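You operate a simulated robot arm through the tools that you are given. There is no shell and no other tool. Be economical: measure what you need, move in short steps, check, and stop when the job is done.

You run a simulated robot arm. Do the job below in one go: nothing can be reset, and whatever is moved stays where it is left.

TASK
Press the red lacing onto the green belt end in the lacer.
Fine: lacing in the comb's groove, the belt's punched edge up against it, guard shut, then one stroke of the lever.

Only the result counts: the job must be done as asked and must still hold three seconds after the hand-in. Knocking over, shifting, dropping, spilling or breaking anything else fails it.

THE ROBOT
A 7-joint arm with a two-finger gripper, hanging from a carriage that runs on a rail from [-1563, 0] to [917, 0] (x, y) and turns from -6.667 to 5.323 rad about z. Base frame: it is fixed where the carriage stands at the start and does not move with it; the origin is on the floor, on the carriage's upright axis, x ahead of it, y to its left, z up; the surface under the hand at the start is at about z = 860. Readings come in mm, rad, newtons and seconds.
With the tool pointing down near the work surface it reaches from about 340 to 740 mm from the robot's upright axis, wherever it stands. Its first joint turns from -2.496 to 2.496 rad. Places, roughly: fine comb groove [400, -600, 900]; lacer [400, -500, 900]; lacer guard [400, -700, 1000]; lacer lever [300, -500, 1000]; lacer plate [400, -500, 900]. Payload 1.37 kg.
Tool frame: the origin (TCP) lies between the finger pads and is the grasp point; the fingertips stand 16 mm ahead of it; z points along the fingers, y is the line along which they close. The gripper opens to 92 mm. The gripper's body begins 74 mm behind the TCP.
Orientation is told as [roll, pitch, yaw] about the base's x, y, z axes, in that order, counted from this pose: with the fingers straight down and closing along the base's y, the tool's x points along the base's -x, its y along +y and its z along -z.

THE INTERFACE
- The arm moves only by the tool nudge_tool. Its argument "rows" is a list of rows, each an object of numbers (a shift or turn left out is 0, a gripper value left out holds the last): "x", "y", "z": the shift along the base's x, y, z in mm; "wx", "wy", "wz": the turn, a rotation vector about the base's x, y, z in rad. In form: [{"x": .., "y": .., "z": .., "wx": .., "wy": .., "wz": ..}, ...]. A call has 1 to 12 rows; each row is the pose to reach, as a shift and turn from the pose commanded when the call began. "hand" is the gripper command, from -1 (fully open) to 1 (shut), values between in proportion, set as the call begins (left out, the last holds). Rows are played at 5 a second. More than 50 mm and 0.15 rad between two rows, or a gripper value outside its range, and nothing of the call is played. A pose out of reach is approached as far as the arm can. The call stops where the force on the tool passes 70 N (or 10 N more than at its start, if that is more) or the arm is blocked; 0.2 s more then pass. Each finger halts on what it meets, pressing with about 22 N; the grip force reading is that of the motor and also rises with nothing between the fingers. The clock runs only during rows and for 0.2 s after the last one: add rows that repeat a pose to give the fingers time. The reply holds the time, the measured pose of the TCP, the force on the tool along the base axes, the opening and the grip force, in the units named above and with some noise, with the torque about the TCP (base axes, N m) and any sound that the robot's microphone picked up.
- Cameras (640 x 400 px; columns grow to the right, rows downward): "scene" is now at [218.6, -70, 1818.8]; the picture's right is [-1.00, 0.03, 0.00], its down [0.03, 0.83, -0.55] and it looks along [-0.02, -0.55, -0.83] (base axes); focal length 254 px, centre (320, 200). "wrist" rides on the gripper at [71, 19, -111] in the tool frame; the picture's right is [-0.26, 0.97, 0.00], its down [-0.78, -0.21, -0.59] and it looks along [-0.57, -0.15, 0.81] (tool axes); focal length 280 px, centre (320, 200). There is no depth. A picture from a camera that has moved, and an enlarged one, comes with that camera's place and axes in the base frame and with its lens.
- camera(camera): a new picture of that camera. No time passes.
- slide_trunk(by): slides the trunk up (or, below 0, down) by that many mm; the arm and the scene camera ride with it, the base frame stays. It gives what a move gives, with no picture.
- drive_base(legs): drives the robot by 1 to 6 legs, each [ahead, left, turn to the left] in mm, mm and rad, along the robot's own axes; the way and the turn of a leg run together, so that a leg with both is an arc; at most 1500 mm and 3.142 rad a leg. The arm and the cameras ride along, it lands a little off, and it stops where it bumps. It keeps to its track: a leg is cut to what the track allows. It gives what a move gives.
- aim_head(pan, tilt): turns the head with the scene camera to pan (to the left, within 2.705 rad either way) and tilt (down, from -0.506 to 1.204), counted from straight ahead of the robot. It gives what a move gives.
- inspect(camera, box): a new picture of the part [left, top, right, bottom] of that camera's present view, enlarged. No time passes.
- job_done(): hands the job in; it is judged then, once.

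Go step by step. Nothing tells you exact positions but the pictures and the camera data: compare them with the known pose of the tool, close in by small moves and look again before you grip or let go. The budget is 120 turns and 90 pictures, counting those below and the enlarged ones. Unless the task says otherwise, let go and move clear before handing in.

The tools are called after "Call:" as name(argument=value, ...) on one line, values as JSON. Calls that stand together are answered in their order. nudge_tool: Moves the arm, as the interface text tells. Its arguments: {"type":"object","properties":{"rows":{"type":"array","items":{"type":"object","properties":{"x":{"type":"number"},"y":{"type":"number"},"z":{"type":"number"},"wx":{"type":"number"},"wy":{"type":"number"},"wz":{"type":"number"}}}},"hand":{"type":"number"}},"required":["rows"]} The other tools are called the same way: slide_trunk (by) slides the trunk up or down; drive_base (legs) drives the base; aim_head (pan, tilt) turns the head that bears the scene camera; camera (camera) takes a picture; inspect (camera, box) takes an enlarged picture of a part of a camera's view; job_done () hands the job in.

At the start:

```text
time: 0.0
ee_pos: [648.8, -465.3, 1283.2]
tool_rot: [0.0, 0.0, 0.001]
ft_force: [0.4, 0.2, 0.0]
wrist_torque: [0.0, -0.01, 0.01]
width: 92.1
grasp_force: 0.1
trunk travel left (down, up): [-475.0, 106.0]
robot x, y, heading: [0.3, 1.3, 0.003]
head pan, tilt: [-1.604, 0.986]
```

scene: 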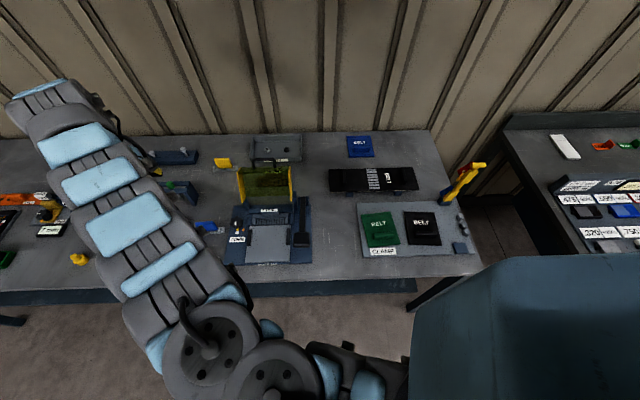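
wrist: 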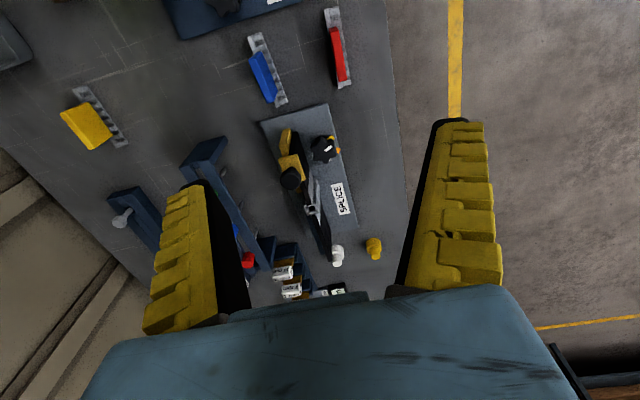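

I see the lacer in the middle of the bench, the green belt on a tray to its right, and the lacings (blue, red, yellow) in the wrist view. I'll enlarge these views first.

Call:
inspect(camera="scene", box=[200, 120, 340, 280])

Call:
inspect(camera="scene", box=[320, 120, 500, 270])

Call:
inspect(camera="wrist", box=[40, 0, 400, 200])

```text
2.50 times, centred on (270, 200) of scene
camera zoom: at [218.6, -70.0, 1818.8], right [-1.0, 0.03, 0.0], down [0.03, 0.83, -0.55], along [-0.02, -0.55, -0.83], focal length 636 px, centre (445, 200)
```

zoom: 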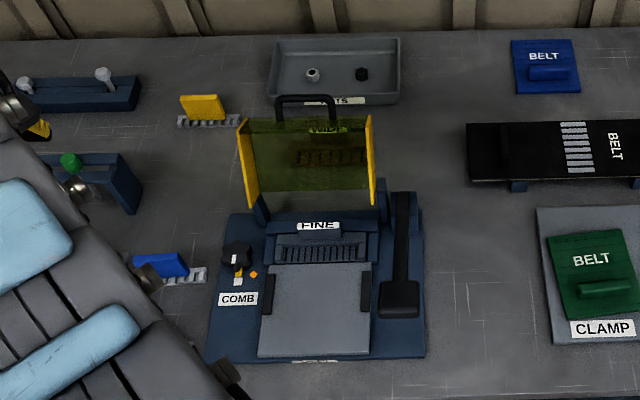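

```text
2.67 times, centred on (410, 195) of scene
camera zoom: at [218.6, -70.0, 1818.8], right [-1.0, 0.03, 0.0], down [0.03, 0.83, -0.55], along [-0.02, -0.55, -0.83], focal length 678 px, centre (80, 213)
```

zoom: 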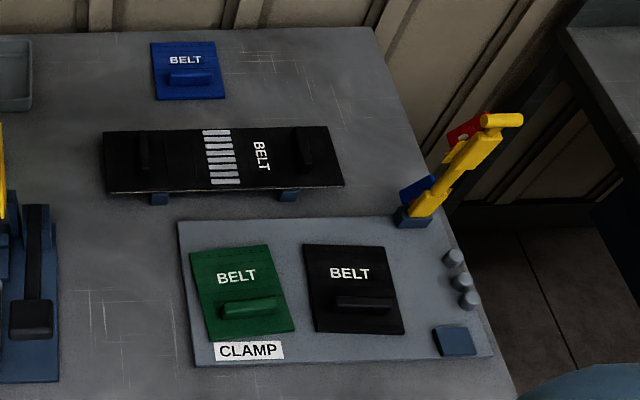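

```text
1.78 times, centred on (220, 100) of wrist
camera zoom: at [578.8, -447.0, 1393.8], right [0.26, 0.97, 0.0], down [0.78, -0.21, 0.59], along [0.57, -0.15, -0.81], focal length 498 px, centre (498, 378)
```

zoom: 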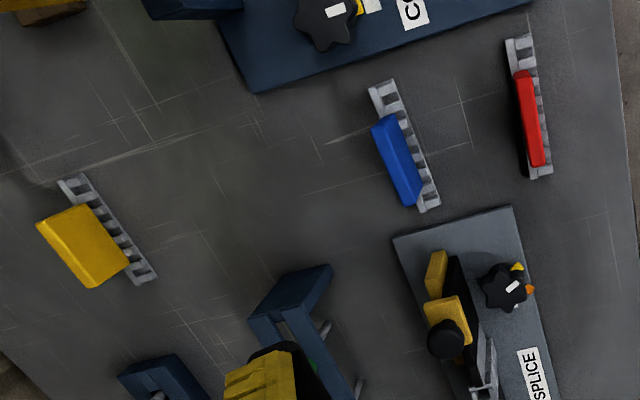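

The red lacing lies at about (657,-436), along x, and the comb groove is at about (407,-590). I'll move the wrist camera back to look at the lacer and its knob up close.

Call:
nudge_tool(rows=[{"x": -45}, {"x": -90}, {"x": -135, "z": -10}, {"x": -180, "z": -20}, {"x": -225, "z": -30}, {"x": -270, "z": -40}, {"x": -315, "z": -50}, {"x": -360, "z": -60}, {"x": -405, "z": -70}, {"x": -440, "z": -80}])

Call:
camera(camera="wrist")

Call:
camera(camera="scene")

```text
time: 2.2
ee_pos: [536.3, -464.7, 1278.4]
tool_rot: [-0.001, 0.001, 0.0]
ft_force: [-0.9, 0.2, 1.0]
wrist_torque: [-0.03, 0.0, -0.02]
width: 91.7
grasp_force: 0.0
out of reach, approached as far as the arm can: row 3, 4, 5, 6, 7, 8, 9, 10
trunk travel left (down, up): [-475.0, 106.0]
robot x, y, heading: [-1.8, 3.0, -0.004]
head pan, tilt: [-1.604, 0.986]
```

```text
84 pictures are left
camera wrist: at [466.9, -446.9, 1388.6], right [0.26, 0.97, 0.0], down [0.78, -0.21, 0.59], along [0.57, -0.15, -0.81], focal length 280 px, centre (320, 200)
```

wrist: 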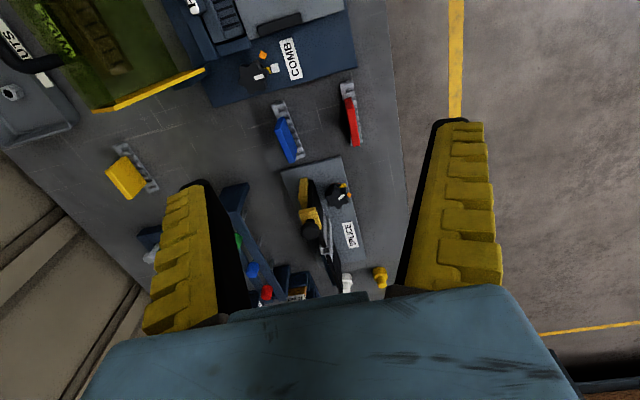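

```text
83 pictures are left
camera scene: at [218.6, -70.0, 1818.8], right [-1.0, 0.03, 0.0], down [0.03, 0.83, -0.55], along [-0.02, -0.55, -0.83], focal length 254 px, centre (320, 200)
```

scene: 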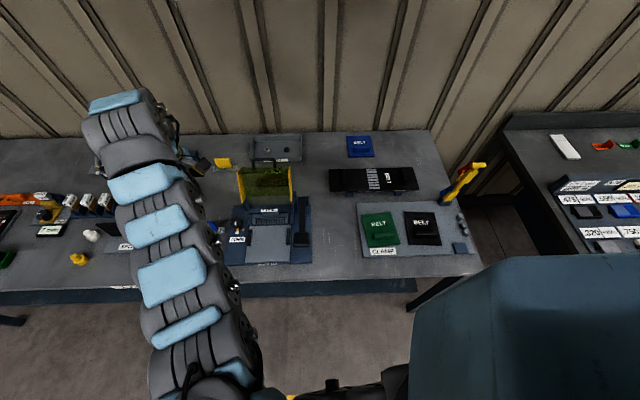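

The arm can't fold in that far at this height, so I'll drive the carriage back along the rail. The hand will then be above the lacer, looking forward.

Call:
drive_base(legs=[[-330, 0, 0]])

Call:
camera(camera="wrist")

Call:
camera(camera="scene")

```text
time: 4.4
ee_pos: [207.6, -468.6, 1278.7]
tool_rot: [-0.002, -0.001, -0.004]
ft_force: [-0.2, 0.1, -1.1]
wrist_torque: [-0.03, 0.03, -0.03]
width: 91.9
grasp_force: 0.1
trunk travel left (down, up): [-475.0, 106.0]
robot x, y, heading: [-324.3, 1.9, -0.001]
head pan, tilt: [-1.604, 0.986]
```

```text
82 pictures are left
camera wrist: at [137.5, -448.5, 1388.7], right [0.27, 0.96, 0.0], down [0.78, -0.21, 0.59], along [0.57, -0.16, -0.81], focal length 280 px, centre (320, 200)
```

wrist: 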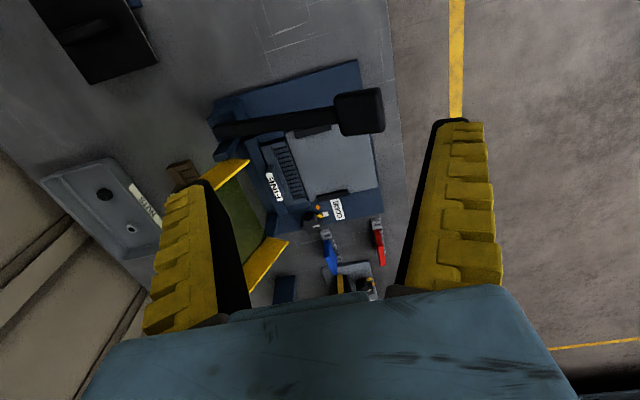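

```text
81 pictures are left
camera scene: at [-109.6, -70.8, 1818.8], right [-1.0, 0.04, 0.0], down [0.03, 0.83, -0.55], along [-0.02, -0.55, -0.83], focal length 254 px, centre (320, 200)
```

scene: 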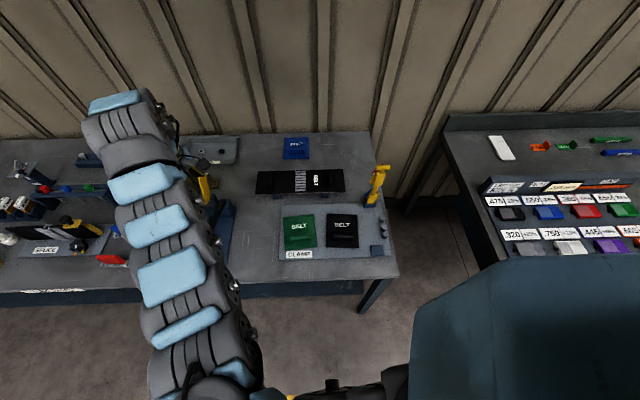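

Call:
inspect(camera="wrist", box=[200, 60, 400, 200])

Call:
inspect(camera="wrist", box=[280, 180, 400, 260])

Call:
inspect(camera="scene", box=[270, 190, 400, 270])

```text
2.86 times, centred on (300, 130) of wrist
camera zoom: at [137.5, -448.5, 1388.7], right [0.27, 0.96, 0.0], down [0.78, -0.21, 0.59], along [0.57, -0.16, -0.81], focal length 801 px, centre (377, 400)
```

zoom: 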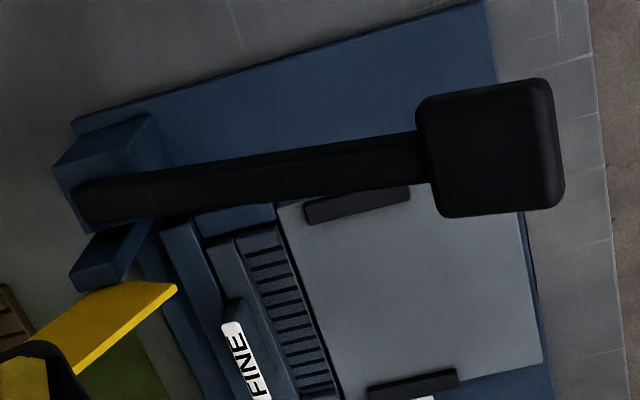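

```text
5.00 times, centred on (340, 220) of wrist
camera zoom: at [137.5, -448.5, 1388.7], right [0.27, 0.96, 0.0], down [0.78, -0.21, 0.59], along [0.57, -0.16, -0.81], focal length 1402 px, centre (220, 100)
```

zoom: 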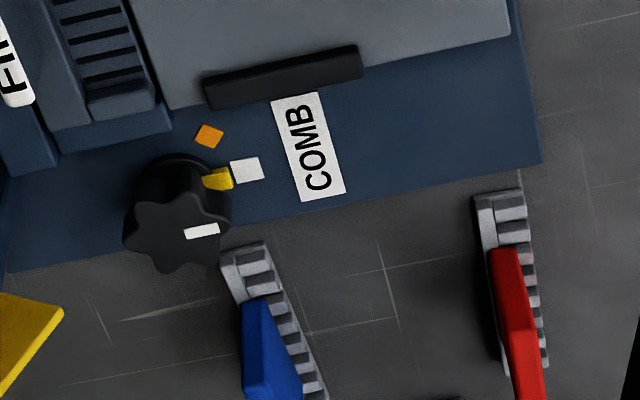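

```text
4.92 times, centred on (335, 230) of scene
camera zoom: at [-109.6, -70.8, 1818.8], right [-1.0, 0.04, 0.0], down [0.03, 0.83, -0.55], along [-0.02, -0.55, -0.83], focal length 1252 px, centre (246, 52)
```

zoom: 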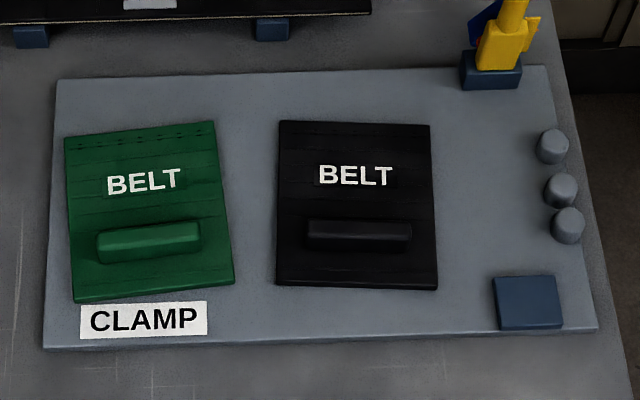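

The knob beside the "COMB" label has coloured marks I need to read. I'll park the base at x≈180, where everything is in reach, then bring the hand lower to look.

Call:
drive_base(legs=[[504, 0, 0]])

Call:
nudge_tool(rows=[{"z": -45}, {"z": -90}, {"z": -130}, {"x": -45, "z": -160}, {"x": -90, "z": -180}])

Call:
nudge_tool(rows=[{"x": -45, "y": -10}, {"x": -90, "y": -20}, {"x": -135, "y": -30}, {"x": -180, "y": -45}, {"x": -215, "y": -60}])

Call:
camera(camera="wrist")

```text
time: 7.3
ee_pos: [710.7, -469.6, 1278.2]
tool_rot: [0.001, 0.0, -0.01]
ft_force: [-0.2, -0.4, 0.3]
wrist_torque: [-0.01, 0.0, 0.0]
width: 91.7
grasp_force: 0.1
trunk travel left (down, up): [-475.0, 106.0]
robot x, y, heading: [178.8, 0.8, -0.009]
head pan, tilt: [-1.604, 0.986]
```

```text
refused: row 4 steps farther than a row can; nothing moved
```

```text
time: 8.6
ee_pos: [700.9, -473.7, 1278.0]
tool_rot: [0.001, -0.001, -0.009]
ft_force: [0.0, -0.2, 0.4]
wrist_torque: [-0.01, -0.01, 0.04]
width: 92.0
grasp_force: 0.1
out of reach, approached as far as the arm can: row 1, 2, 3, 4, 5
trunk travel left (down, up): [-475.0, 106.0]
robot x, y, heading: [180.9, 3.5, -0.008]
head pan, tilt: [-1.604, 0.986]
```

```text
77 pictures are left
camera wrist: at [631.6, -453.6, 1388.3], right [0.27, 0.96, 0.0], down [0.78, -0.22, 0.59], along [0.57, -0.16, -0.81], focal length 280 px, centre (320, 200)
```

wrist: 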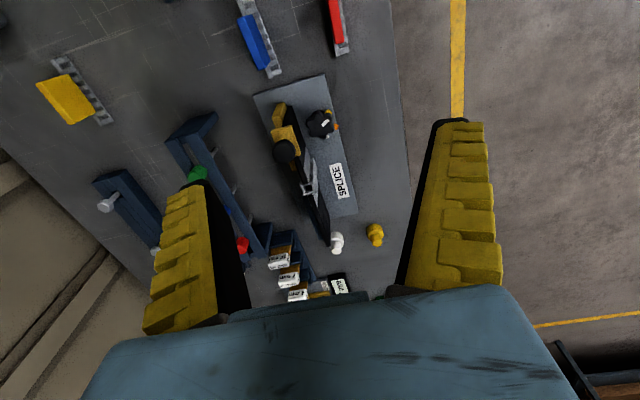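

Nothing moved that time, since one row stepped too far. I'll lower straight first, then move in.

Call:
nudge_tool(rows=[{"z": -45}, {"z": -90}, {"z": -130}, {"x": -20, "z": -160}, {"x": -40, "z": -190}])

Call:
nudge_tool(rows=[{"x": -45, "y": -10}, {"x": -90, "y": -20}, {"x": -135, "y": -30}, {"x": -180, "y": -40}, {"x": -225, "y": -55}, {"x": -260, "y": -60}])

Call:
camera(camera="wrist")

```text
time: 9.8
ee_pos: [664.0, -473.8, 1086.8]
tool_rot: [-0.001, -0.001, -0.007]
ft_force: [0.9, -0.9, 0.6]
wrist_torque: [0.0, 0.06, -0.01]
width: 91.9
grasp_force: 0.0
trunk travel left (down, up): [-475.0, 106.0]
robot x, y, heading: [182.5, 0.5, -0.01]
head pan, tilt: [-1.604, 0.986]
```

```text
time: 11.2
ee_pos: [405.9, -532.0, 1085.7]
tool_rot: [0.003, 0.0, -0.008]
ft_force: [0.5, -0.1, -0.2]
wrist_torque: [-0.03, 0.05, -0.01]
width: 91.7
grasp_force: 0.3
trunk travel left (down, up): [-475.0, 106.0]
robot x, y, heading: [179.6, 2.3, -0.008]
head pan, tilt: [-1.604, 0.986]
```

```text
76 pictures are left
camera wrist: at [336.2, -513.5, 1196.2], right [0.27, 0.96, 0.0], down [0.78, -0.22, 0.59], along [0.57, -0.16, -0.81], focal length 280 px, centre (320, 200)
```

wrist: 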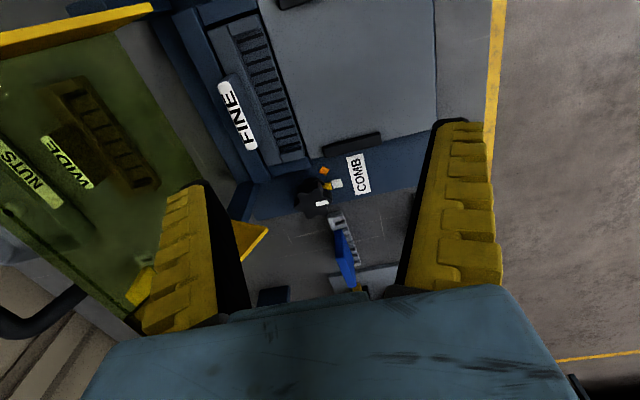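

Call:
inspect(camera="wrist", box=[280, 140, 400, 215])

Call:
inspect(camera="wrist", box=[0, 0, 320, 200])

```text
5.33 times, centred on (340, 178) of wrist
camera zoom: at [336.2, -513.5, 1196.2], right [0.27, 0.96, 0.0], down [0.78, -0.22, 0.59], along [0.57, -0.16, -0.81], focal length 1495 px, centre (213, 320)
```

zoom: 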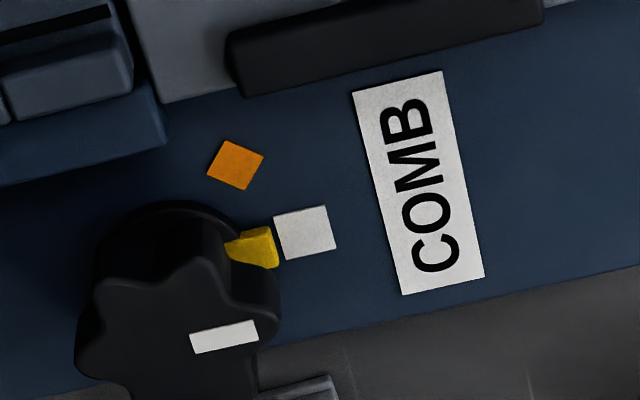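

```text
2.00 times, centred on (160, 100) of wrist
camera zoom: at [336.2, -513.5, 1196.2], right [0.27, 0.96, 0.0], down [0.78, -0.22, 0.59], along [0.57, -0.16, -0.81], focal length 561 px, centre (640, 400)
```

zoom: 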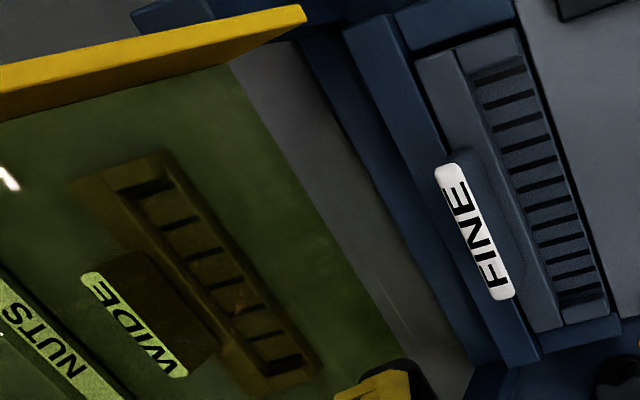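

The FINE comb is mounted (the WIDE one lies on the bench behind) and the knob points at the white mark, so the comb is set. Next I'll look at the red lacing close up.

Call:
nudge_tool(rows=[{"x": 40, "y": 20}, {"x": 80, "y": 40}, {"x": 120, "y": 65, "z": -10}, {"x": 150, "y": 90, "z": -30}, {"x": 170, "y": 105, "z": -60}])

Call:
camera(camera="wrist")

```text
time: 12.3
ee_pos: [577.1, -428.6, 1024.1]
tool_rot: [0.0, 0.001, -0.009]
ft_force: [-0.1, 0.0, 0.7]
wrist_torque: [0.06, -0.01, 0.01]
width: 91.8
grasp_force: 0.0
trunk travel left (down, up): [-475.0, 106.0]
robot x, y, heading: [176.8, -2.1, -0.006]
head pan, tilt: [-1.604, 0.986]
```

```text
73 pictures are left
camera wrist: at [507.0, -408.3, 1135.5], right [0.27, 0.96, 0.0], down [0.78, -0.22, 0.59], along [0.57, -0.16, -0.81], focal length 280 px, centre (320, 200)
```

wrist: 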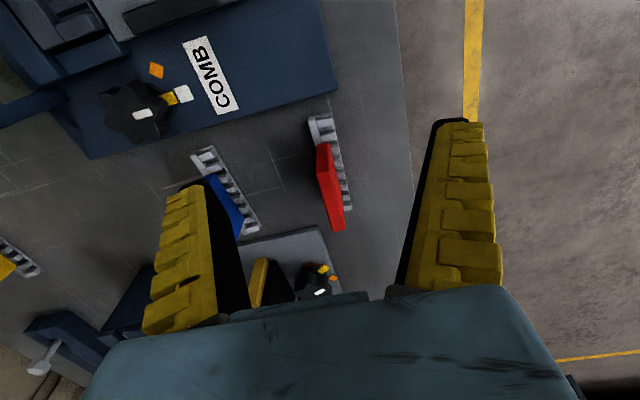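

Call:
inspect(camera="wrist", box=[240, 100, 400, 250])

Call:
inspect(camera="scene", box=[120, 190, 300, 290])

```text
2.67 times, centred on (320, 175) of wrist
camera zoom: at [507.0, -408.3, 1135.5], right [0.27, 0.96, 0.0], down [0.78, -0.22, 0.59], along [0.57, -0.16, -0.81], focal length 748 px, centre (320, 267)
```

zoom: 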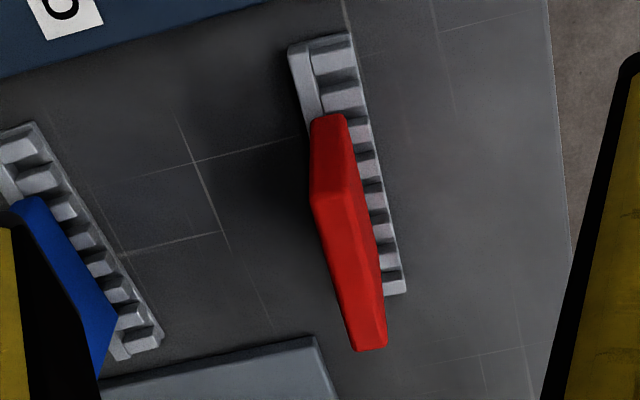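

```text
3.56 times, centred on (210, 240) of scene
camera zoom: at [396.9, -71.9, 1818.8], right [-1.0, 0.04, 0.0], down [0.03, 0.83, -0.55], along [-0.02, -0.55, -0.83], focal length 904 px, centre (711, 58)
```

zoom: 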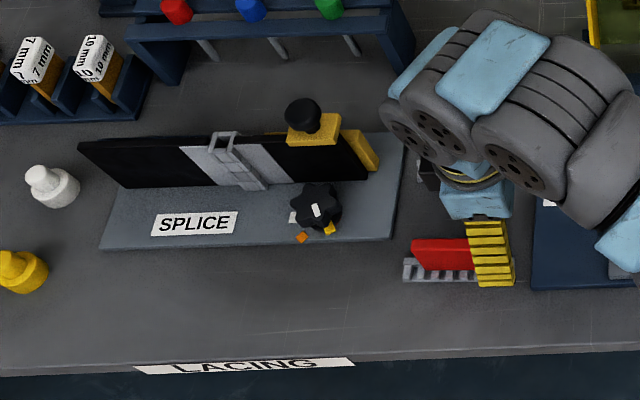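

The red tab stands at about (660,-439), roughly 70 mm long in x, with its top at z≈927, and the teeth face +y. I'll move above it with narrowed fingers and check before lowering.

Call:
nudge_tool(hand=-0.2, rows=[{"x": 42, "y": -5, "wz": -0.01}, {"x": 82.5, "y": -10.8, "wz": -0.023}, {"x": 82.5, "y": -10.8, "z": -45, "wz": -0.023}, {"x": 82.5, "y": -10.8, "z": -70, "wz": -0.023}, {"x": 82.5, "y": -10.8, "z": -70, "wz": -0.023}])

Call:
camera(camera="wrist")

Call:
inspect(camera="scene", box=[160, 200, 280, 275])

```text
time: 13.6
ee_pos: [658.4, -440.6, 956.5]
tool_rot: [0.001, 0.0, -0.031]
ft_force: [0.7, -0.1, 0.6]
wrist_torque: [0.01, 0.0, 0.03]
width: 58.0
grasp_force: 2.1
trunk travel left (down, up): [-475.0, 106.0]
robot x, y, heading: [182.1, -0.7, -0.009]
head pan, tilt: [-1.604, 0.986]
```

```text
70 pictures are left
camera wrist: at [589.7, -418.9, 1066.7], right [0.29, 0.96, 0.0], down [0.77, -0.23, 0.59], along [0.56, -0.17, -0.81], focal length 280 px, centre (320, 200)
```

wrist: 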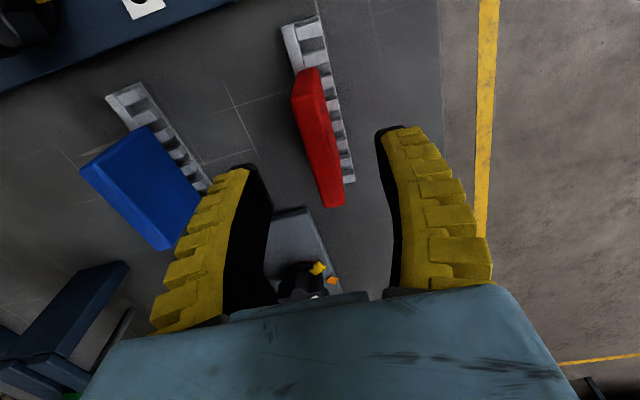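

```text
5.33 times, centred on (220, 238) of scene
camera zoom: at [396.9, -71.8, 1818.8], right [-1.0, 0.04, 0.0], down [0.03, 0.83, -0.55], along [-0.02, -0.55, -0.83], focal length 1356 px, centre (853, 0)
```

zoom: 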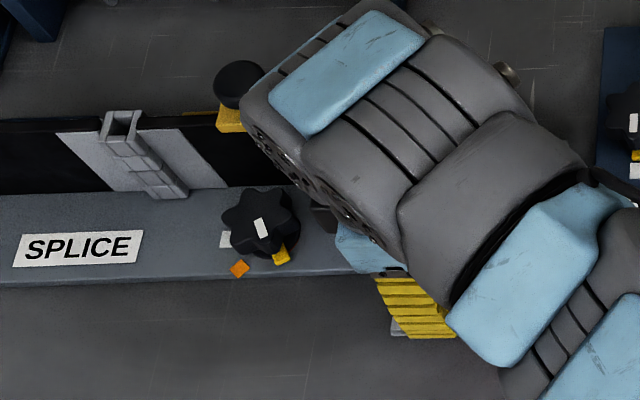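

The fingers straddle the tab and its measured position is confirmed. I'll lower and grip.

Call:
nudge_tool(rows=[{"x": 1, "y": 2, "z": -30, "wz": -0.005}, {"x": 1, "y": 2, "z": -53, "wz": -0.005}])

Call:
nudge_tool(hand=1, rows=[{}, {}, {}, {}])

Call:
camera(camera="wrist")

```text
time: 14.2
ee_pos: [663.1, -439.1, 905.1]
tool_rot: [-0.003, -0.002, -0.035]
ft_force: [0.5, 0.5, 0.3]
wrist_torque: [0.02, 0.02, -0.02]
width: 57.9
grasp_force: 1.8
trunk travel left (down, up): [-475.0, 106.0]
robot x, y, heading: [182.8, 2.1, -0.008]
head pan, tilt: [-1.604, 0.986]
```

```text
time: 15.2
ee_pos: [662.0, -437.8, 904.3]
tool_rot: [0.001, 0.0, -0.037]
ft_force: [-1.2, 0.7, 8.1]
wrist_torque: [-0.02, -0.01, 0.01]
width: 9.2
grasp_force: 22.1
trunk travel left (down, up): [-475.0, 106.0]
robot x, y, heading: [178.6, 0.4, -0.009]
head pan, tilt: [-1.604, 0.986]
```

```text
68 pictures are left
camera wrist: at [592.9, -417.1, 1015.2], right [0.3, 0.95, 0.0], down [0.77, -0.24, 0.59], along [0.56, -0.18, -0.81], focal length 280 px, centre (320, 200)
```

wrist: 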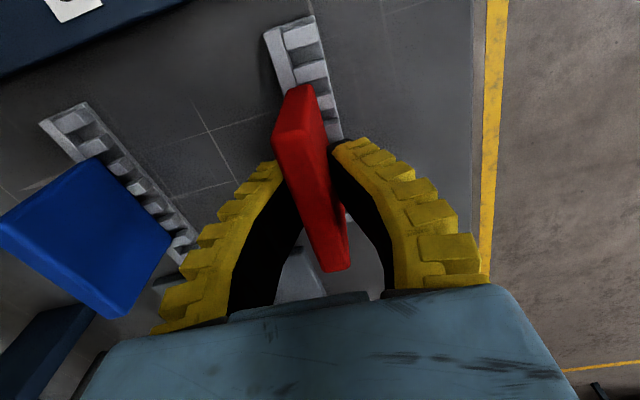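

The tab is gripped at 9.2 mm. I'll lift and carry the lacing to a viewpoint over the lacer to measure the comb.

Call:
nudge_tool(rows=[{"z": 15}, {"z": 50}, {"z": 95}, {"z": 140}, {"z": 170}, {"z": 170}])

Call:
nudge_tool(rows=[{"x": -45, "y": -10}, {"x": -90, "y": -20}, {"x": -135, "y": -30}, {"x": -180, "y": -45}, {"x": -225, "y": -60}, {"x": -260, "y": -80}, {"x": -270, "y": -80}, {"x": -270, "y": -80}])

Call:
camera(camera="wrist")

Call:
inspect(camera="wrist", box=[160, 0, 360, 140])

```text
time: 16.6
ee_pos: [661.1, -435.1, 1073.9]
tool_rot: [-0.002, -0.001, -0.035]
ft_force: [0.2, 0.2, -0.7]
wrist_torque: [-0.02, 0.02, -0.01]
width: 5.9
grasp_force: 21.3
trunk travel left (down, up): [-475.0, 106.0]
robot x, y, heading: [184.8, -2.0, -0.007]
head pan, tilt: [-1.604, 0.986]
```

```text
time: 18.4
ee_pos: [392.3, -518.1, 1072.2]
tool_rot: [0.0, -0.001, -0.034]
ft_force: [0.0, 0.1, -0.6]
wrist_torque: [0.01, 0.03, 0.01]
width: 6.1
grasp_force: 22.1
trunk travel left (down, up): [-475.0, 106.0]
robot x, y, heading: [177.0, -2.3, -0.007]
head pan, tilt: [-1.604, 0.986]
```

```text
67 pictures are left
camera wrist: at [323.3, -496.8, 1182.9], right [0.3, 0.96, 0.0], down [0.77, -0.24, 0.59], along [0.56, -0.17, -0.81], focal length 280 px, centre (320, 200)
```

wrist: 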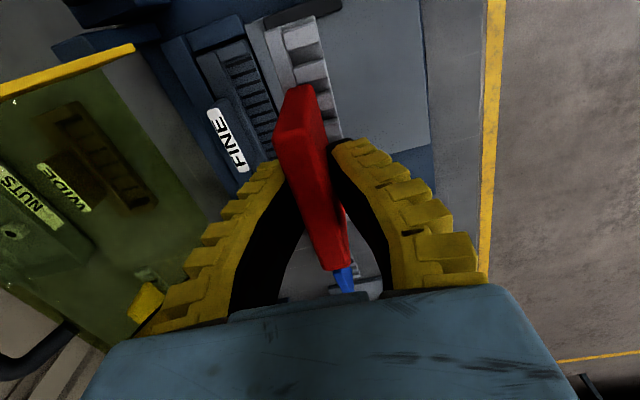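

```text
2.86 times, centred on (260, 70) of wrist
camera zoom: at [323.3, -496.8, 1182.9], right [0.3, 0.96, 0.0], down [0.77, -0.24, 0.59], along [0.56, -0.17, -0.81], focal length 801 px, centre (491, 571)
```

zoom: 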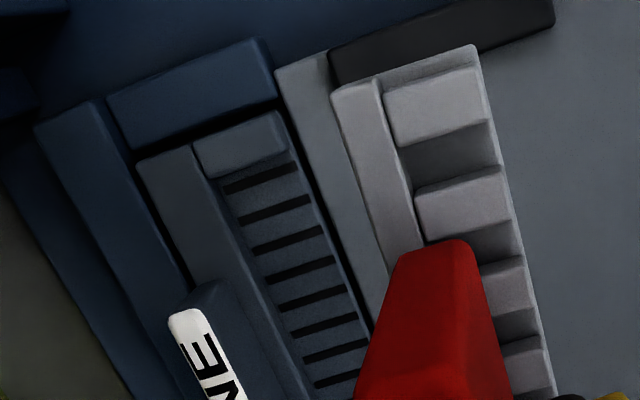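

The strip extends in TCP terms about x −63..+58 and y −6.5..+17. The groove is about x 345–467, y −596..−570. Before going in I need to check clearance to the open guard, so I'll take scene views.

Call:
inspect(camera="scene", box=[240, 120, 400, 270])

Call:
inspect(camera="wrist", box=[0, 30, 260, 220])

```text
2.67 times, centred on (320, 195) of scene
camera zoom: at [396.9, -71.8, 1818.8], right [-1.0, 0.04, 0.0], down [0.03, 0.83, -0.55], along [-0.02, -0.55, -0.83], focal length 678 px, centre (320, 213)
```

zoom: 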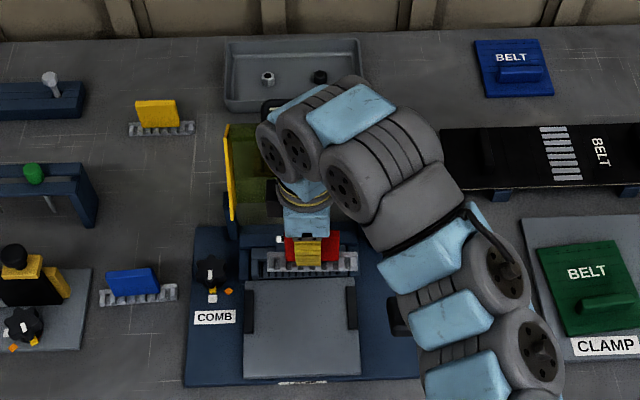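

```text
2.11 times, centred on (130, 125) of wrist
camera zoom: at [323.3, -496.8, 1182.9], right [0.3, 0.96, 0.0], down [0.77, -0.24, 0.59], along [0.56, -0.17, -0.81], focal length 590 px, centre (720, 358)
```

zoom: 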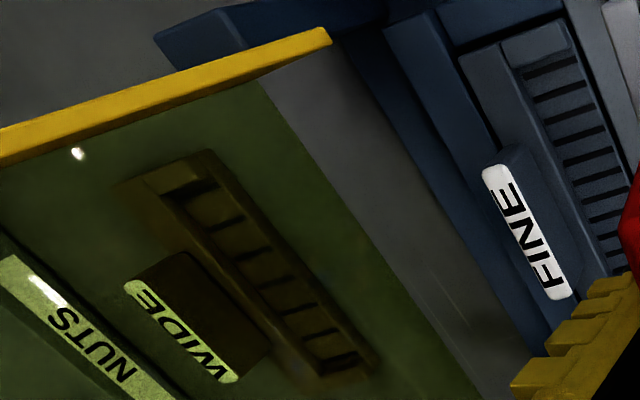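

The guard appears to lean back from about (y −620, z 970) up to (y −735, z 1045), so there is some clearance. I'll hover over the groove at a safe height, straighten the yaw and look.

Call:
nudge_tool(rows=[{"x": 8, "y": -35, "z": -10, "wz": 0.015}, {"x": 16.4, "y": -69, "z": -30, "wz": 0.031}, {"x": 16.4, "y": -69, "z": -60, "wz": 0.031}, {"x": 16.4, "y": -69, "z": -60, "wz": 0.031}])

Call:
camera(camera="wrist")

Call:
inspect(camera="scene", box=[280, 170, 360, 240])

```text
time: 19.4
ee_pos: [407.1, -585.5, 1012.2]
tool_rot: [-0.001, 0.001, -0.002]
ft_force: [-0.6, 0.1, -0.9]
wrist_torque: [0.02, 0.02, -0.04]
width: 6.2
grasp_force: 21.8
trunk travel left (down, up): [-475.0, 106.0]
robot x, y, heading: [180.5, -2.1, -0.008]
head pan, tilt: [-1.604, 0.986]
```

```text
63 pictures are left
camera wrist: at [337.5, -565.8, 1122.9], right [0.27, 0.96, 0.0], down [0.78, -0.22, 0.59], along [0.57, -0.16, -0.81], focal length 280 px, centre (320, 200)
```

wrist: 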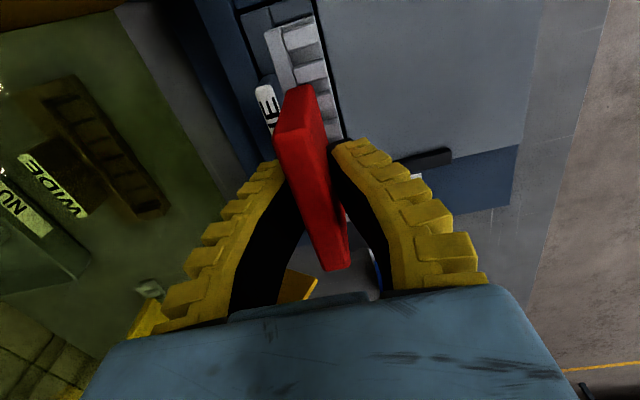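

```text
5.71 times, centred on (320, 205) of scene
camera zoom: at [396.9, -71.8, 1818.8], right [-1.0, 0.04, 0.0], down [0.03, 0.83, -0.55], along [-0.02, -0.55, -0.83], focal length 1453 px, centre (320, 171)
```

zoom: 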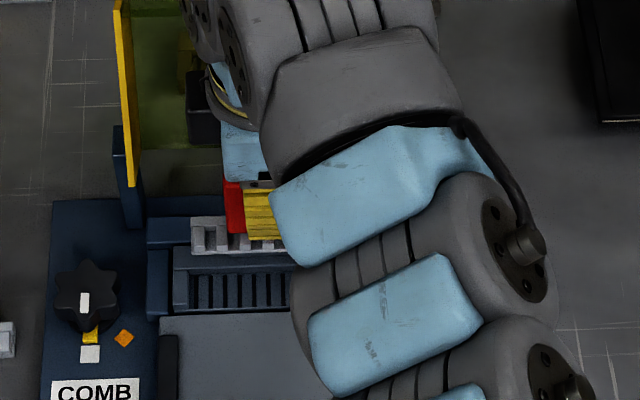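

Call:
inspect(camera="wrist", box=[220, 0, 360, 90])

```text
4.44 times, centred on (290, 45) of wrist
camera zoom: at [337.5, -565.8, 1122.9], right [0.27, 0.96, 0.0], down [0.78, -0.22, 0.59], along [0.57, -0.16, -0.81], focal length 1246 px, centre (453, 889)
```

zoom: 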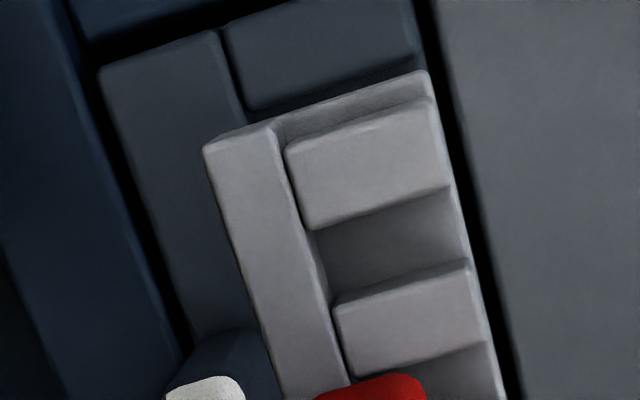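

The groove's end walls measure about x 344.5 and 468, and the lacing should fit with 2–3 mm of clearance. I'll move to x≈409.6, y≈−587 and lower to just above the comb to compare directly.

Call:
nudge_tool(rows=[{"x": 2.5, "y": -1.5, "z": -15}, {"x": 2.5, "y": -1.5, "z": -30}, {"x": 2.5, "y": -1.5, "z": -46}, {"x": 2.5, "y": -1.5, "z": -46}])

Call:
inspect(camera="wrist", box=[220, 0, 380, 100])

Call:
inspect(camera="scene", box=[290, 200, 340, 230])

```text
time: 20.4
ee_pos: [410.6, -586.9, 964.9]
tool_rot: [-0.001, 0.001, -0.006]
ft_force: [-0.3, -0.1, -0.8]
wrist_torque: [-0.02, 0.02, 0.02]
width: 6.0
grasp_force: 22.2
trunk travel left (down, up): [-475.0, 106.0]
robot x, y, heading: [178.1, 0.5, -0.006]
head pan, tilt: [-1.604, 0.986]
```

```text
4.00 times, centred on (300, 50) of wrist
camera zoom: at [339.5, -568.7, 1076.0], right [0.27, 0.96, 0.0], down [0.78, -0.22, 0.59], along [0.57, -0.16, -0.81], focal length 1122 px, centre (400, 800)
```

zoom: 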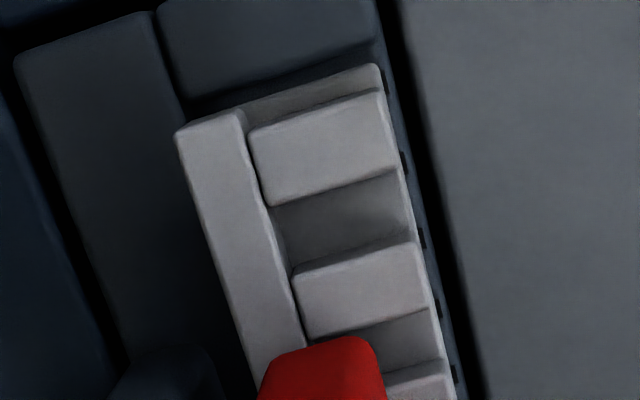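

```text
12.80 times, centred on (315, 215) of scene
camera zoom: at [396.9, -71.8, 1818.8], right [-1.0, 0.04, 0.0], down [0.03, 0.83, -0.55], along [-0.02, -0.55, -0.83], focal length 3254 px, centre (384, 8)
```

zoom: 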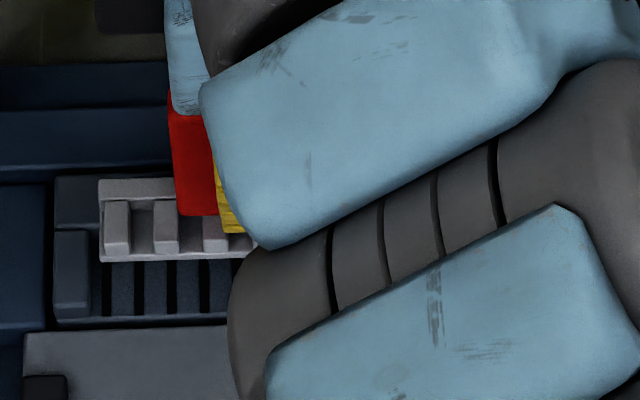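

Scene and wrist views give gaps of 3.8 mm at +x and 1.5 mm at −x, with y nearly flush to the spine wall. I'll shift +1.1 in x and +0.8 in y and lower carefully.

Call:
nudge_tool(rows=[{"x": 1.1, "y": 0.8, "z": -4}, {"x": 1.1, "y": 0.8, "z": -8}, {"x": 1.1, "y": 0.8, "z": -11}, {"x": 1.1, "y": 0.8, "z": -11}])

Call:
inspect(camera="wrist", box=[220, 0, 380, 100])

Call:
inspect(camera="scene", box=[290, 200, 340, 230])

```text
time: 21.4
ee_pos: [411.3, -586.4, 955.4]
tool_rot: [-0.001, 0.0, -0.004]
ft_force: [0.7, 0.1, 0.3]
wrist_torque: [-0.01, -0.03, 0.0]
width: 6.1
grasp_force: 21.5
trunk travel left (down, up): [-475.0, 106.0]
robot x, y, heading: [179.0, 0.3, -0.008]
head pan, tilt: [-1.604, 0.986]
```

```text
4.00 times, centred on (300, 50) of wrist
camera zoom: at [341.8, -567.9, 1066.3], right [0.27, 0.96, 0.0], down [0.78, -0.22, 0.59], along [0.57, -0.16, -0.81], focal length 1122 px, centre (400, 800)
```

zoom: 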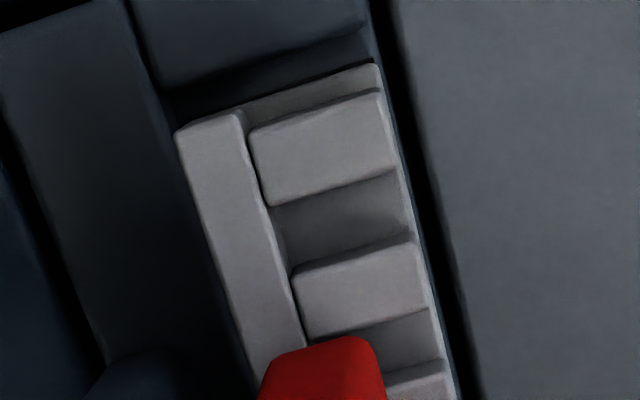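

```text
12.80 times, centred on (315, 215) of scene
camera zoom: at [396.9, -71.8, 1818.8], right [-1.0, 0.04, 0.0], down [0.03, 0.83, -0.55], along [-0.02, -0.55, -0.83], focal length 3254 px, centre (384, 8)
```

zoom: 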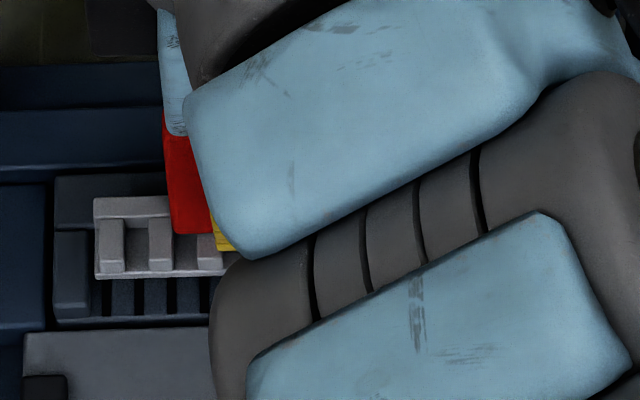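

The alignment looks good, so I'll lower further in small steps.

Call:
nudge_tool(rows=[{"y": 0.2, "z": -3}, {"y": 0.2, "z": -5}, {"y": 0.2, "z": -7}, {"y": 0.2, "z": -7}])

Call:
inspect(camera="wrist", box=[220, 0, 380, 100])

Call:
inspect(camera="scene", box=[290, 200, 340, 230])

```text
time: 22.4
ee_pos: [411.7, -586.7, 949.4]
tool_rot: [0.0, 0.002, -0.005]
ft_force: [1.3, 0.7, -0.6]
wrist_torque: [-0.02, -0.02, 0.01]
width: 5.8
grasp_force: 22.2
trunk travel left (down, up): [-475.0, 106.0]
robot x, y, heading: [178.7, -4.1, -0.009]
head pan, tilt: [-1.604, 0.986]
```

```text
4.00 times, centred on (300, 50) of wrist
camera zoom: at [341.2, -567.7, 1059.7], right [0.27, 0.96, 0.0], down [0.78, -0.22, 0.59], along [0.57, -0.16, -0.81], focal length 1122 px, centre (400, 800)
```

zoom: 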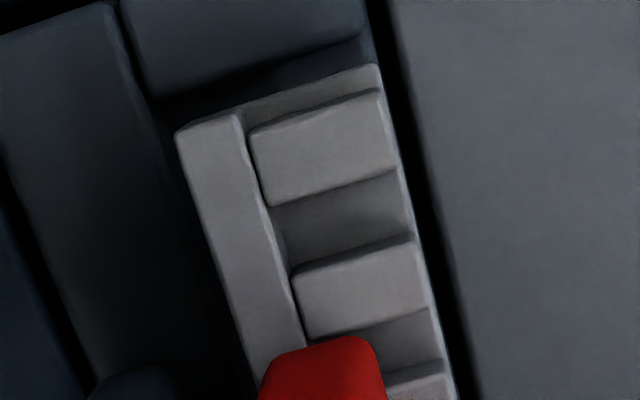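

```text
12.80 times, centred on (315, 215) of scene
camera zoom: at [396.9, -71.8, 1818.8], right [-1.0, 0.04, 0.0], down [0.03, 0.83, -0.55], along [-0.02, -0.55, -0.83], focal length 3254 px, centre (384, 8)
```

zoom: 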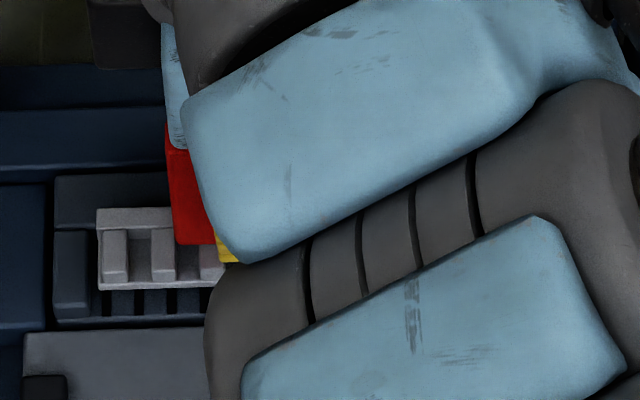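

Call:
nudge_tool(rows=[{"z": -3}, {"z": -6}, {"z": -8}, {"z": -8}])

Call:
inspect(camera="wrist", box=[220, 0, 380, 100])

Call:
inspect(camera="scene", box=[290, 200, 340, 230])

```text
time: 23.4
ee_pos: [411.7, -587.2, 941.2]
tool_rot: [0.0, 0.0, -0.003]
ft_force: [0.2, 2.7, 3.4]
wrist_torque: [-0.08, 0.01, -0.02]
width: 5.9
grasp_force: 21.9
trunk travel left (down, up): [-475.0, 106.0]
robot x, y, heading: [176.5, -0.3, -0.012]
head pan, tilt: [-1.604, 0.986]
```

```text
4.00 times, centred on (300, 50) of wrist
camera zoom: at [341.6, -567.6, 1052.0], right [0.27, 0.96, 0.0], down [0.78, -0.22, 0.59], along [0.57, -0.16, -0.81], focal length 1122 px, centre (400, 800)
```

zoom: 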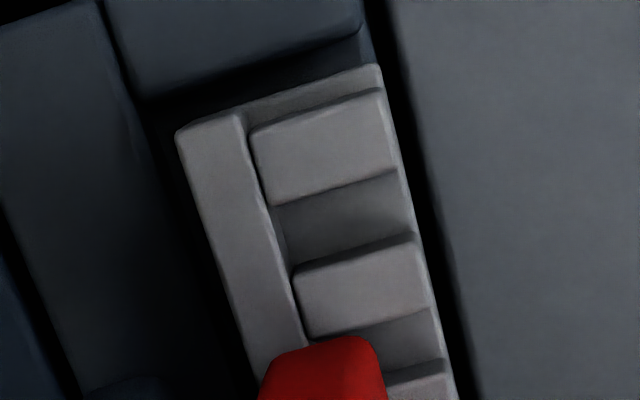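

```text
12.80 times, centred on (315, 215) of scene
camera zoom: at [397.0, -71.8, 1818.9], right [-1.0, 0.04, 0.0], down [0.03, 0.83, -0.55], along [-0.02, -0.55, -0.83], focal length 3254 px, centre (384, 8)
```

zoom: 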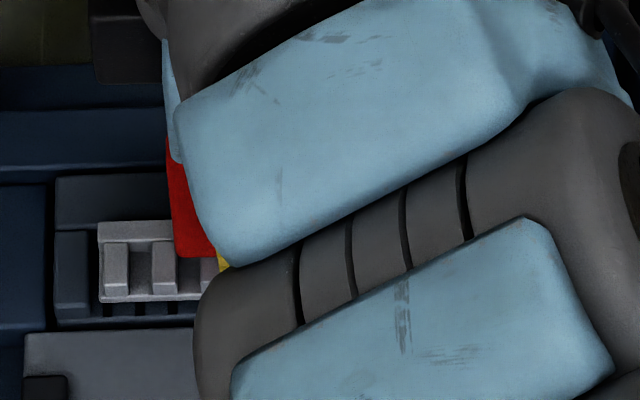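

There is slight contact (about 3 N), so I'll go down in smaller steps.

Call:
nudge_tool(rows=[{"z": -2}, {"z": -3}, {"z": -3}])

Call:
inspect(camera="scene", box=[290, 200, 340, 230])

```text
time: 24.1
ee_pos: [411.6, -587.0, 939.4]
tool_rot: [-0.001, 0.001, -0.006]
ft_force: [-3.7, 13.0, 29.9]
wrist_torque: [-0.63, 0.05, -0.08]
width: 5.9
grasp_force: 22.5
trunk travel left (down, up): [-475.0, 106.0]
robot x, y, heading: [180.0, -1.1, -0.01]
head pan, tilt: [-1.604, 0.986]
```

```text
12.80 times, centred on (315, 215) of scene
camera zoom: at [397.0, -71.8, 1819.1], right [-1.0, 0.04, 0.0], down [0.03, 0.83, -0.55], along [-0.02, -0.55, -0.83], focal length 3254 px, centre (384, 8)
```

zoom: 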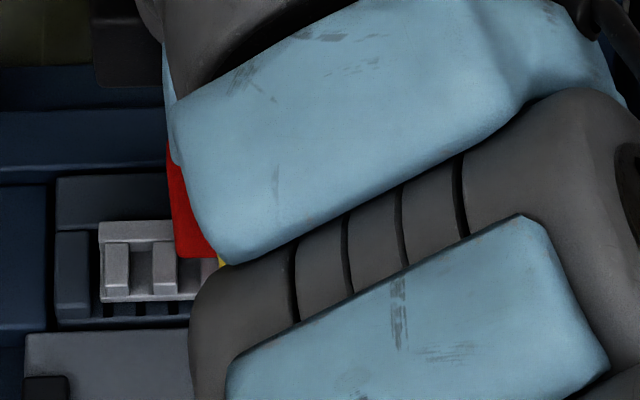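

The force pattern suggests the rear finger is hitting the comb's raised FINE handle (top ≈ z 940), so I'm gripping too low. I'll lift out, set the lacing on the lacer plate and regrip it higher on the tab.

Call:
nudge_tool(rows=[{"z": 6}, {"z": 20}, {"z": 40}, {"z": 40, "y": 40}, {"z": 40, "y": 77}, {"z": 20, "y": 77}, {"z": 12, "y": 77}, {"z": 12, "y": 77}])

Call:
inspect(camera="scene", box=[280, 190, 360, 250])

Call:
camera(camera="wrist")

```text
time: 25.9
ee_pos: [411.5, -508.4, 948.6]
tool_rot: [0.001, -0.001, -0.007]
ft_force: [-0.3, 0.3, -0.8]
wrist_torque: [0.01, 0.01, -0.01]
width: 6.0
grasp_force: 21.8
trunk travel left (down, up): [-475.0, 106.0]
robot x, y, heading: [176.3, -2.9, -0.008]
head pan, tilt: [-1.604, 0.986]
```

```text
6.67 times, centred on (320, 220) of scene
camera zoom: at [396.9, -71.8, 1818.8], right [-1.0, 0.04, 0.0], down [0.03, 0.83, -0.55], along [-0.02, -0.55, -0.83], focal length 1695 px, centre (320, 67)
```

zoom: 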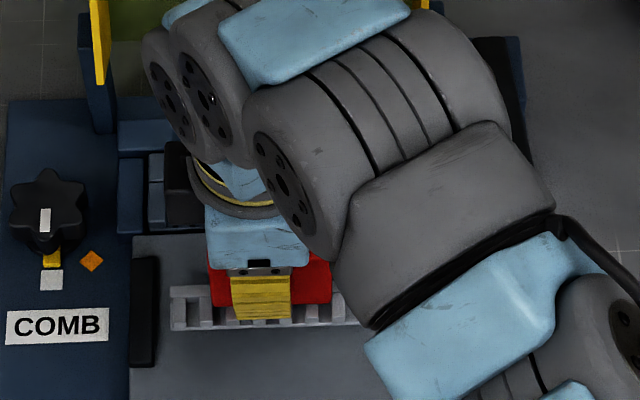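

```text
50 pictures are left
camera wrist: at [341.0, -489.6, 1060.2], right [0.27, 0.96, 0.0], down [0.78, -0.22, 0.59], along [0.57, -0.16, -0.81], focal length 280 px, centre (320, 200)
```

wrist: 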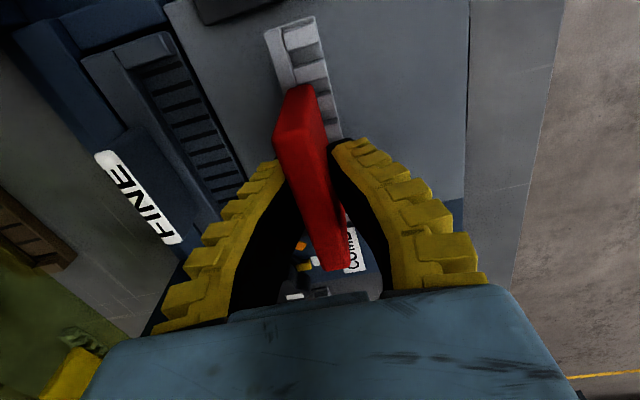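

The lacing is over the plate within its bounds. I'll lower until it touches.

Call:
nudge_tool(rows=[{"z": -3}, {"z": -6}, {"z": -9}, {"z": -9}])

```text
time: 26.9
ee_pos: [411.1, -509.6, 940.6]
tool_rot: [0.002, -0.001, -0.006]
ft_force: [-0.6, 0.3, -0.7]
wrist_torque: [0.0, 0.01, -0.01]
width: 6.2
grasp_force: 22.0
trunk travel left (down, up): [-475.0, 106.0]
robot x, y, heading: [177.8, -5.0, -0.007]
head pan, tilt: [-1.604, 0.986]
```

Call:
nudge_tool(rows=[{"z": -2}, {"z": -4}, {"z": -4}])

```text
time: 27.8
ee_pos: [409.8, -508.4, 937.4]
tool_rot: [0.001, 0.001, -0.005]
ft_force: [-0.8, -0.4, -0.3]
wrist_torque: [-0.04, 0.03, -0.02]
width: 6.0
grasp_force: 22.1
trunk travel left (down, up): [-475.0, 106.0]
robot x, y, heading: [174.6, -1.3, -0.007]
head pan, tilt: [-1.604, 0.986]
```

Call:
nudge_tool(rows=[{"z": -2}, {"z": -4}, {"z": -4}])

```text
time: 28.6
ee_pos: [412.0, -509.8, 933.0]
tool_rot: [0.0, 0.0, -0.005]
ft_force: [0.0, -0.7, -1.2]
wrist_torque: [0.0, 0.0, 0.01]
width: 6.2
grasp_force: 21.7
trunk travel left (down, up): [-475.0, 106.0]
robot x, y, heading: [176.6, -2.1, -0.004]
head pan, tilt: [-1.604, 0.986]
```

Call:
nudge_tool(rows=[{"z": -2}, {"z": -4}, {"z": -4}])

Call:
inspect(camera="scene", box=[280, 190, 360, 250])

```text
time: 29.4
ee_pos: [411.7, -510.2, 928.3]
tool_rot: [0.002, -0.001, -0.004]
ft_force: [-0.9, 0.1, 4.4]
wrist_torque: [0.01, 0.18, -0.04]
width: 7.7
grasp_force: 21.9
trunk travel left (down, up): [-475.0, 106.0]
robot x, y, heading: [179.0, 3.7, -0.007]
head pan, tilt: [-1.604, 0.986]
```

```text
6.67 times, centred on (320, 220) of scene
camera zoom: at [396.9, -71.9, 1818.8], right [-1.0, 0.04, 0.0], down [0.03, 0.83, -0.55], along [-0.02, -0.55, -0.83], focal length 1695 px, centre (320, 67)
```

zoom: 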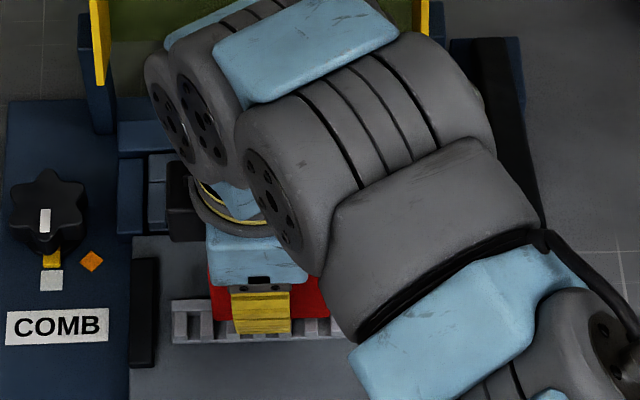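

It has touched the plate at TCP z≈928, so the plate is at about z 884. I'll open slightly and rise 27 mm to regrip near the top of the tab.

Call:
nudge_tool(hand=0.45, rows=[{"z": -0.5}, {"z": -0.5}, {"z": -0.5}, {"z": 10}, {"z": 20}, {"z": 27}, {"z": 27}])

Call:
camera(camera="wrist")

```text
time: 30.9
ee_pos: [412.5, -509.3, 956.3]
tool_rot: [0.001, -0.001, -0.005]
ft_force: [-0.2, 0.2, -0.6]
wrist_torque: [-0.04, 0.03, 0.01]
width: 29.2
grasp_force: 2.8
trunk travel left (down, up): [-475.0, 106.0]
robot x, y, heading: [178.4, 2.0, -0.017]
head pan, tilt: [-1.604, 0.986]
```

```text
48 pictures are left
camera wrist: at [342.4, -490.7, 1066.9], right [0.27, 0.96, 0.0], down [0.78, -0.22, 0.59], along [0.57, -0.16, -0.81], focal length 280 px, centre (320, 200)
```

wrist: 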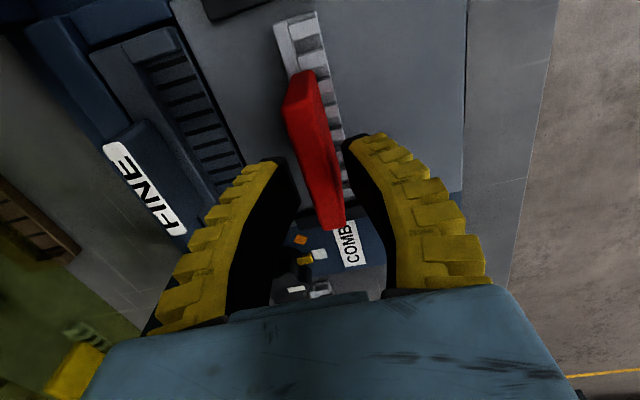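

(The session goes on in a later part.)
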